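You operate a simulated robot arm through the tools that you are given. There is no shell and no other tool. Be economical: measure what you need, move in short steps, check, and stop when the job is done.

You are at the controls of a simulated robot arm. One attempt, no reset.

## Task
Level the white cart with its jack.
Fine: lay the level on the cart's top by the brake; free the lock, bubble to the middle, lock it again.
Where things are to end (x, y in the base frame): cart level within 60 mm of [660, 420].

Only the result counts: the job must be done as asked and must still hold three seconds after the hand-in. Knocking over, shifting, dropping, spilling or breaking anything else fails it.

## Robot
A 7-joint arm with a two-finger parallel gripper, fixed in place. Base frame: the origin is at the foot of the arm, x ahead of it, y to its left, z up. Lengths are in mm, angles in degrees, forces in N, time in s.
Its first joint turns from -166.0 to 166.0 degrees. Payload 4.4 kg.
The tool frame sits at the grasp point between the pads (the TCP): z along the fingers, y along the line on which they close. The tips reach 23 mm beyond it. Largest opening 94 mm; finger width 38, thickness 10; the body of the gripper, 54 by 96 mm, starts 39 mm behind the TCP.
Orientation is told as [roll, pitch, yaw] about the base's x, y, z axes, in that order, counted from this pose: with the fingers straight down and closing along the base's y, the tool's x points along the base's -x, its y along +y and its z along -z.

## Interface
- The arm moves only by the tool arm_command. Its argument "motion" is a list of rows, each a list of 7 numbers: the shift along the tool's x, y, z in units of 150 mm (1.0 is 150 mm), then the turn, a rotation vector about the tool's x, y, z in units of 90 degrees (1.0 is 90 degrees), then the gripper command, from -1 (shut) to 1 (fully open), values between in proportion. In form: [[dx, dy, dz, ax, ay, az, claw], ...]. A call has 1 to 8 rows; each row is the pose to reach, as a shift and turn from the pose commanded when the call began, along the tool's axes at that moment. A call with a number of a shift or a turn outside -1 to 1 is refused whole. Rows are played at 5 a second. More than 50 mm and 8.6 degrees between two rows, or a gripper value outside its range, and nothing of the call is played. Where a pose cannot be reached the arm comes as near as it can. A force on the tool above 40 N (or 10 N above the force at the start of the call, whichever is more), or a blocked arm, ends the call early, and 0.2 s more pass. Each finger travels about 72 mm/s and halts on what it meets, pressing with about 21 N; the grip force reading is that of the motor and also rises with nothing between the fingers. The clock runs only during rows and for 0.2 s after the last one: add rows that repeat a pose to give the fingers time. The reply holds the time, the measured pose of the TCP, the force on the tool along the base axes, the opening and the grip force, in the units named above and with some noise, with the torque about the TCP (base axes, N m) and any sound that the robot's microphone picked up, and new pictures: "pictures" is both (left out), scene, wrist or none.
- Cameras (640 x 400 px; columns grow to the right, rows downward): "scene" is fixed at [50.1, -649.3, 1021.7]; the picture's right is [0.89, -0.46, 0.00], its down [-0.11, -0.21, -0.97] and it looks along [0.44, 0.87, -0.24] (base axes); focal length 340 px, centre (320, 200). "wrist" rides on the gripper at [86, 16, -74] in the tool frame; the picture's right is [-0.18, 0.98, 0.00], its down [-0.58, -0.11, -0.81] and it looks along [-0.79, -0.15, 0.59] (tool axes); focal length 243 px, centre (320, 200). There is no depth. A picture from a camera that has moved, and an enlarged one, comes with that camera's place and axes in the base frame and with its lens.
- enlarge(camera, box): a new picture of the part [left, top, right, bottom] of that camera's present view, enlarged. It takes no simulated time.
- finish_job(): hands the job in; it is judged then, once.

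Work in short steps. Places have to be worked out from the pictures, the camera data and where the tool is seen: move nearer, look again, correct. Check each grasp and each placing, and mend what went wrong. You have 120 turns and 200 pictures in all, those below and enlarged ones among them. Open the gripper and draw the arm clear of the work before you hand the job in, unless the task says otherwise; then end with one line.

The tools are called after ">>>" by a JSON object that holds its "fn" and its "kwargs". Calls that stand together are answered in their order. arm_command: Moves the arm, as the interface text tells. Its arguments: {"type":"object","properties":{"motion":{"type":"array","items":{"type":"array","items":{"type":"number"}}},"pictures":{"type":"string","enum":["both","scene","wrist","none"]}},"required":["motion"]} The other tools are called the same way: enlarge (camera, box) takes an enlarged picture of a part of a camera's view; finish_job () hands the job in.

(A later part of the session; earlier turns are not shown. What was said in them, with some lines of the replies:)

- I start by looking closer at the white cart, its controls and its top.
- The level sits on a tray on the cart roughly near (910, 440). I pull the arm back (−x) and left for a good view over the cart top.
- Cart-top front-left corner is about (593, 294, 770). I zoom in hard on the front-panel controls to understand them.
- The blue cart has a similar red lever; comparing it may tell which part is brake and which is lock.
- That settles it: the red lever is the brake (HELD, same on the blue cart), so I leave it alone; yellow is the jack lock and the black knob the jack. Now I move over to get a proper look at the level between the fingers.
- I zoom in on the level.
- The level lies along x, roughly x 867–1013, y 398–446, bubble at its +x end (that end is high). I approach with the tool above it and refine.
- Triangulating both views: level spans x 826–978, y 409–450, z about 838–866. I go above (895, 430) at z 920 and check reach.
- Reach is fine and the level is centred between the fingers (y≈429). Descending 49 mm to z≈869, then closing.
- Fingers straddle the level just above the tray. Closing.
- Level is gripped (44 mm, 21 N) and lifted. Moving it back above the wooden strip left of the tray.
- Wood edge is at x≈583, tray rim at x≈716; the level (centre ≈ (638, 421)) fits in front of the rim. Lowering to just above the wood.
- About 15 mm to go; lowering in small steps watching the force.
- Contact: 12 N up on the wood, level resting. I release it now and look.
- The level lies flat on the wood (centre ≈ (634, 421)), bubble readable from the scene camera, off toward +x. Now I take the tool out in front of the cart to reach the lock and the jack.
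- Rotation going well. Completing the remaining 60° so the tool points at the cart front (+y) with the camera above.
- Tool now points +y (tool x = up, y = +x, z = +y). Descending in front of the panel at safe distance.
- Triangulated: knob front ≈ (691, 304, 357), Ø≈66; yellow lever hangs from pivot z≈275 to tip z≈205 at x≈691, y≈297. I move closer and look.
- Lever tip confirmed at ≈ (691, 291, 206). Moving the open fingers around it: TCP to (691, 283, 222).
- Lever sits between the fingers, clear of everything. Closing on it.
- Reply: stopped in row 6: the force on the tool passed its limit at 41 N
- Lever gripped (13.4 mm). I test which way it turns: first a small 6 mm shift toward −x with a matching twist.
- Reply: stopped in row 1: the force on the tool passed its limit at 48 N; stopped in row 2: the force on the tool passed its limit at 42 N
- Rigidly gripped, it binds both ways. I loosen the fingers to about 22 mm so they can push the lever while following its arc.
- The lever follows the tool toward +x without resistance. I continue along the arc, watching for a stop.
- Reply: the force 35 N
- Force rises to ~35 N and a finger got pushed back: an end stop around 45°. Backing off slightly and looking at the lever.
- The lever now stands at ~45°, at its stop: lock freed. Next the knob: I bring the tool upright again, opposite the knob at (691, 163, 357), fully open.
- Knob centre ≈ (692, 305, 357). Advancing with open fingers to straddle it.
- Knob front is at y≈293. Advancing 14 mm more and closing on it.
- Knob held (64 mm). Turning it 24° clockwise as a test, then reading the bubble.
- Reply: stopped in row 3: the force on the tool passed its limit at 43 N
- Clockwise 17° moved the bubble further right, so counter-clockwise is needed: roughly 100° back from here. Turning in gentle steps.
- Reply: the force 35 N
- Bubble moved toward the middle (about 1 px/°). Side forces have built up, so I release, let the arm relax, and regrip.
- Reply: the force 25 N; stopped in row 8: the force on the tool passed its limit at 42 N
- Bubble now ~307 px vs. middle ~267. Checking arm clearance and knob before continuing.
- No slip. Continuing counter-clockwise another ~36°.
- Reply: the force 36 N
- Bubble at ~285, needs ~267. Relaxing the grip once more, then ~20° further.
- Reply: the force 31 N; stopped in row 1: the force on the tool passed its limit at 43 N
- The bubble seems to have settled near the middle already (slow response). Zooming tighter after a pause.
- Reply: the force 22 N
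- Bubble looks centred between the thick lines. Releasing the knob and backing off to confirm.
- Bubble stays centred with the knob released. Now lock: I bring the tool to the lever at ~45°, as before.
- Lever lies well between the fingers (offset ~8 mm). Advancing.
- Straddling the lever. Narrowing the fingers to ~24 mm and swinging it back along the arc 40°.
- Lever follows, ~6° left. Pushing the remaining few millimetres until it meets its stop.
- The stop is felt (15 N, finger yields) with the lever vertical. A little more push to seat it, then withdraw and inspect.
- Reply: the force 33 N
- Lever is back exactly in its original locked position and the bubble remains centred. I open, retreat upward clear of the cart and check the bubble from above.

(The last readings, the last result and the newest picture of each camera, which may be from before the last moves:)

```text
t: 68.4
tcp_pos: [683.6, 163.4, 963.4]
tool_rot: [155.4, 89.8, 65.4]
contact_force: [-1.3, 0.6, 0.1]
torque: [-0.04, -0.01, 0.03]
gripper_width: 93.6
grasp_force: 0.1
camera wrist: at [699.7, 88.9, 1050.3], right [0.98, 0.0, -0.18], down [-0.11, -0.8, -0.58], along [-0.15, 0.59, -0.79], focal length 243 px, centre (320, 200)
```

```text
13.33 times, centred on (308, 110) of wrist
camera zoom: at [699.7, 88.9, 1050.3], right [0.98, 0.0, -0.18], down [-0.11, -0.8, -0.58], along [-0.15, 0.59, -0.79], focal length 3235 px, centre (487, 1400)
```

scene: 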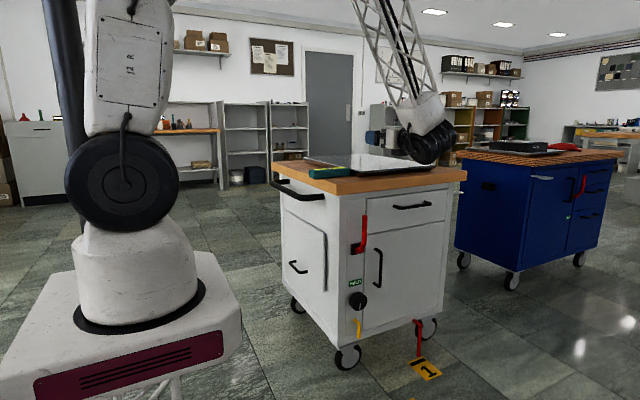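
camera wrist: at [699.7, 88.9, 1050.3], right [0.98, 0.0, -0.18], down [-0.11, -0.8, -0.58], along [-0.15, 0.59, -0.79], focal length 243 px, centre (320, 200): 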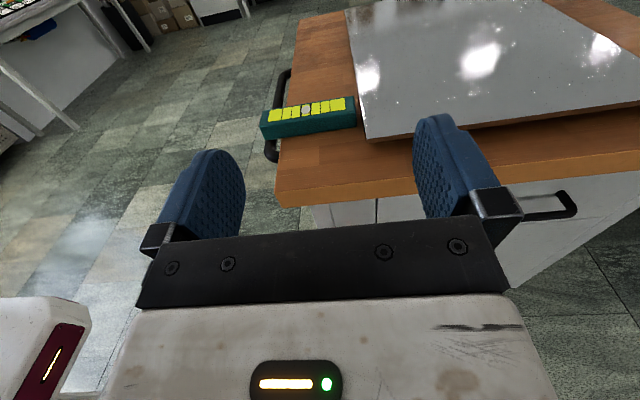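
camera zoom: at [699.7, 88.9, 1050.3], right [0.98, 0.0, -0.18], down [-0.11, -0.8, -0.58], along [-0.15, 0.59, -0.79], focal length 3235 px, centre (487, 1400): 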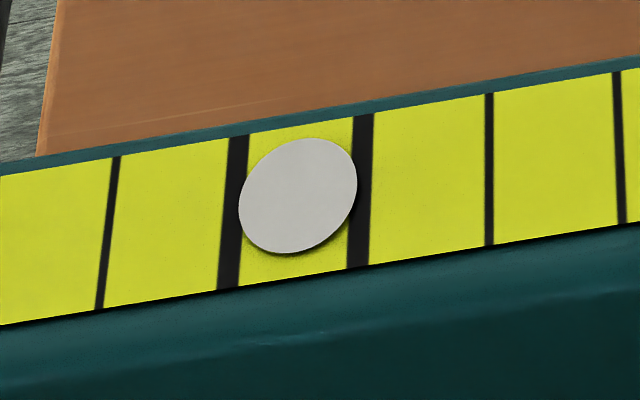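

The bubble sits between the thick lines and the level is at ≈ (638, 418), within tolerance. Drawing the arm further clear.

>>> {"fn": "arm_command", "kwargs": {"motion": [[0, 0, -0.25, 0, 0, 0, 1], [0, 0, -0.5, 0, 0, 0, 1], [0, 0, -0.75, 0, 0, 0, 1], [0, 0, -1, 0, 0, 0, 1], [0, 0, -1, 0, 0, 0, 1]], "pictures": "scene"}}

```text
t: 69.6
tcp_pos: [683.8, 11.2, 961.5]
tool_rot: [149.2, 89.8, 59.2]
contact_force: [-0.8, -0.4, 0.1]
torque: [0.0, 0.0, -0.01]
gripper_width: 93.9
grasp_force: 0.0
```

scene: 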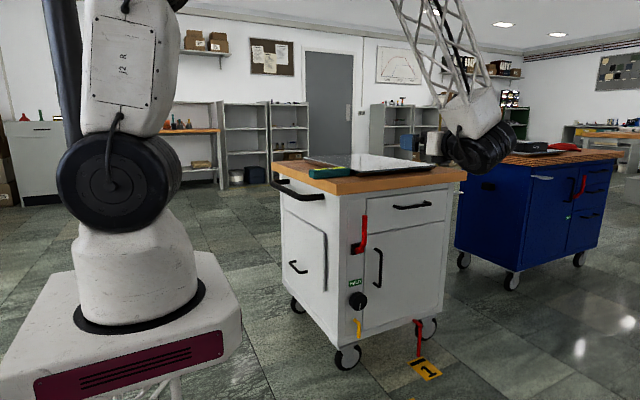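

The arm is clear and open, the lock is engaged and the bubble is centred. Handing in.

>>> {"fn": "finish_job", "kwargs": {}}

```text
The job is handed in.
```

The white cart is levelled and handed in: the level lies by the brake at about (638, 418), roughly 22 mm from the target, its bubble is centred, and the jack lock is closed again; the brake was not touched.
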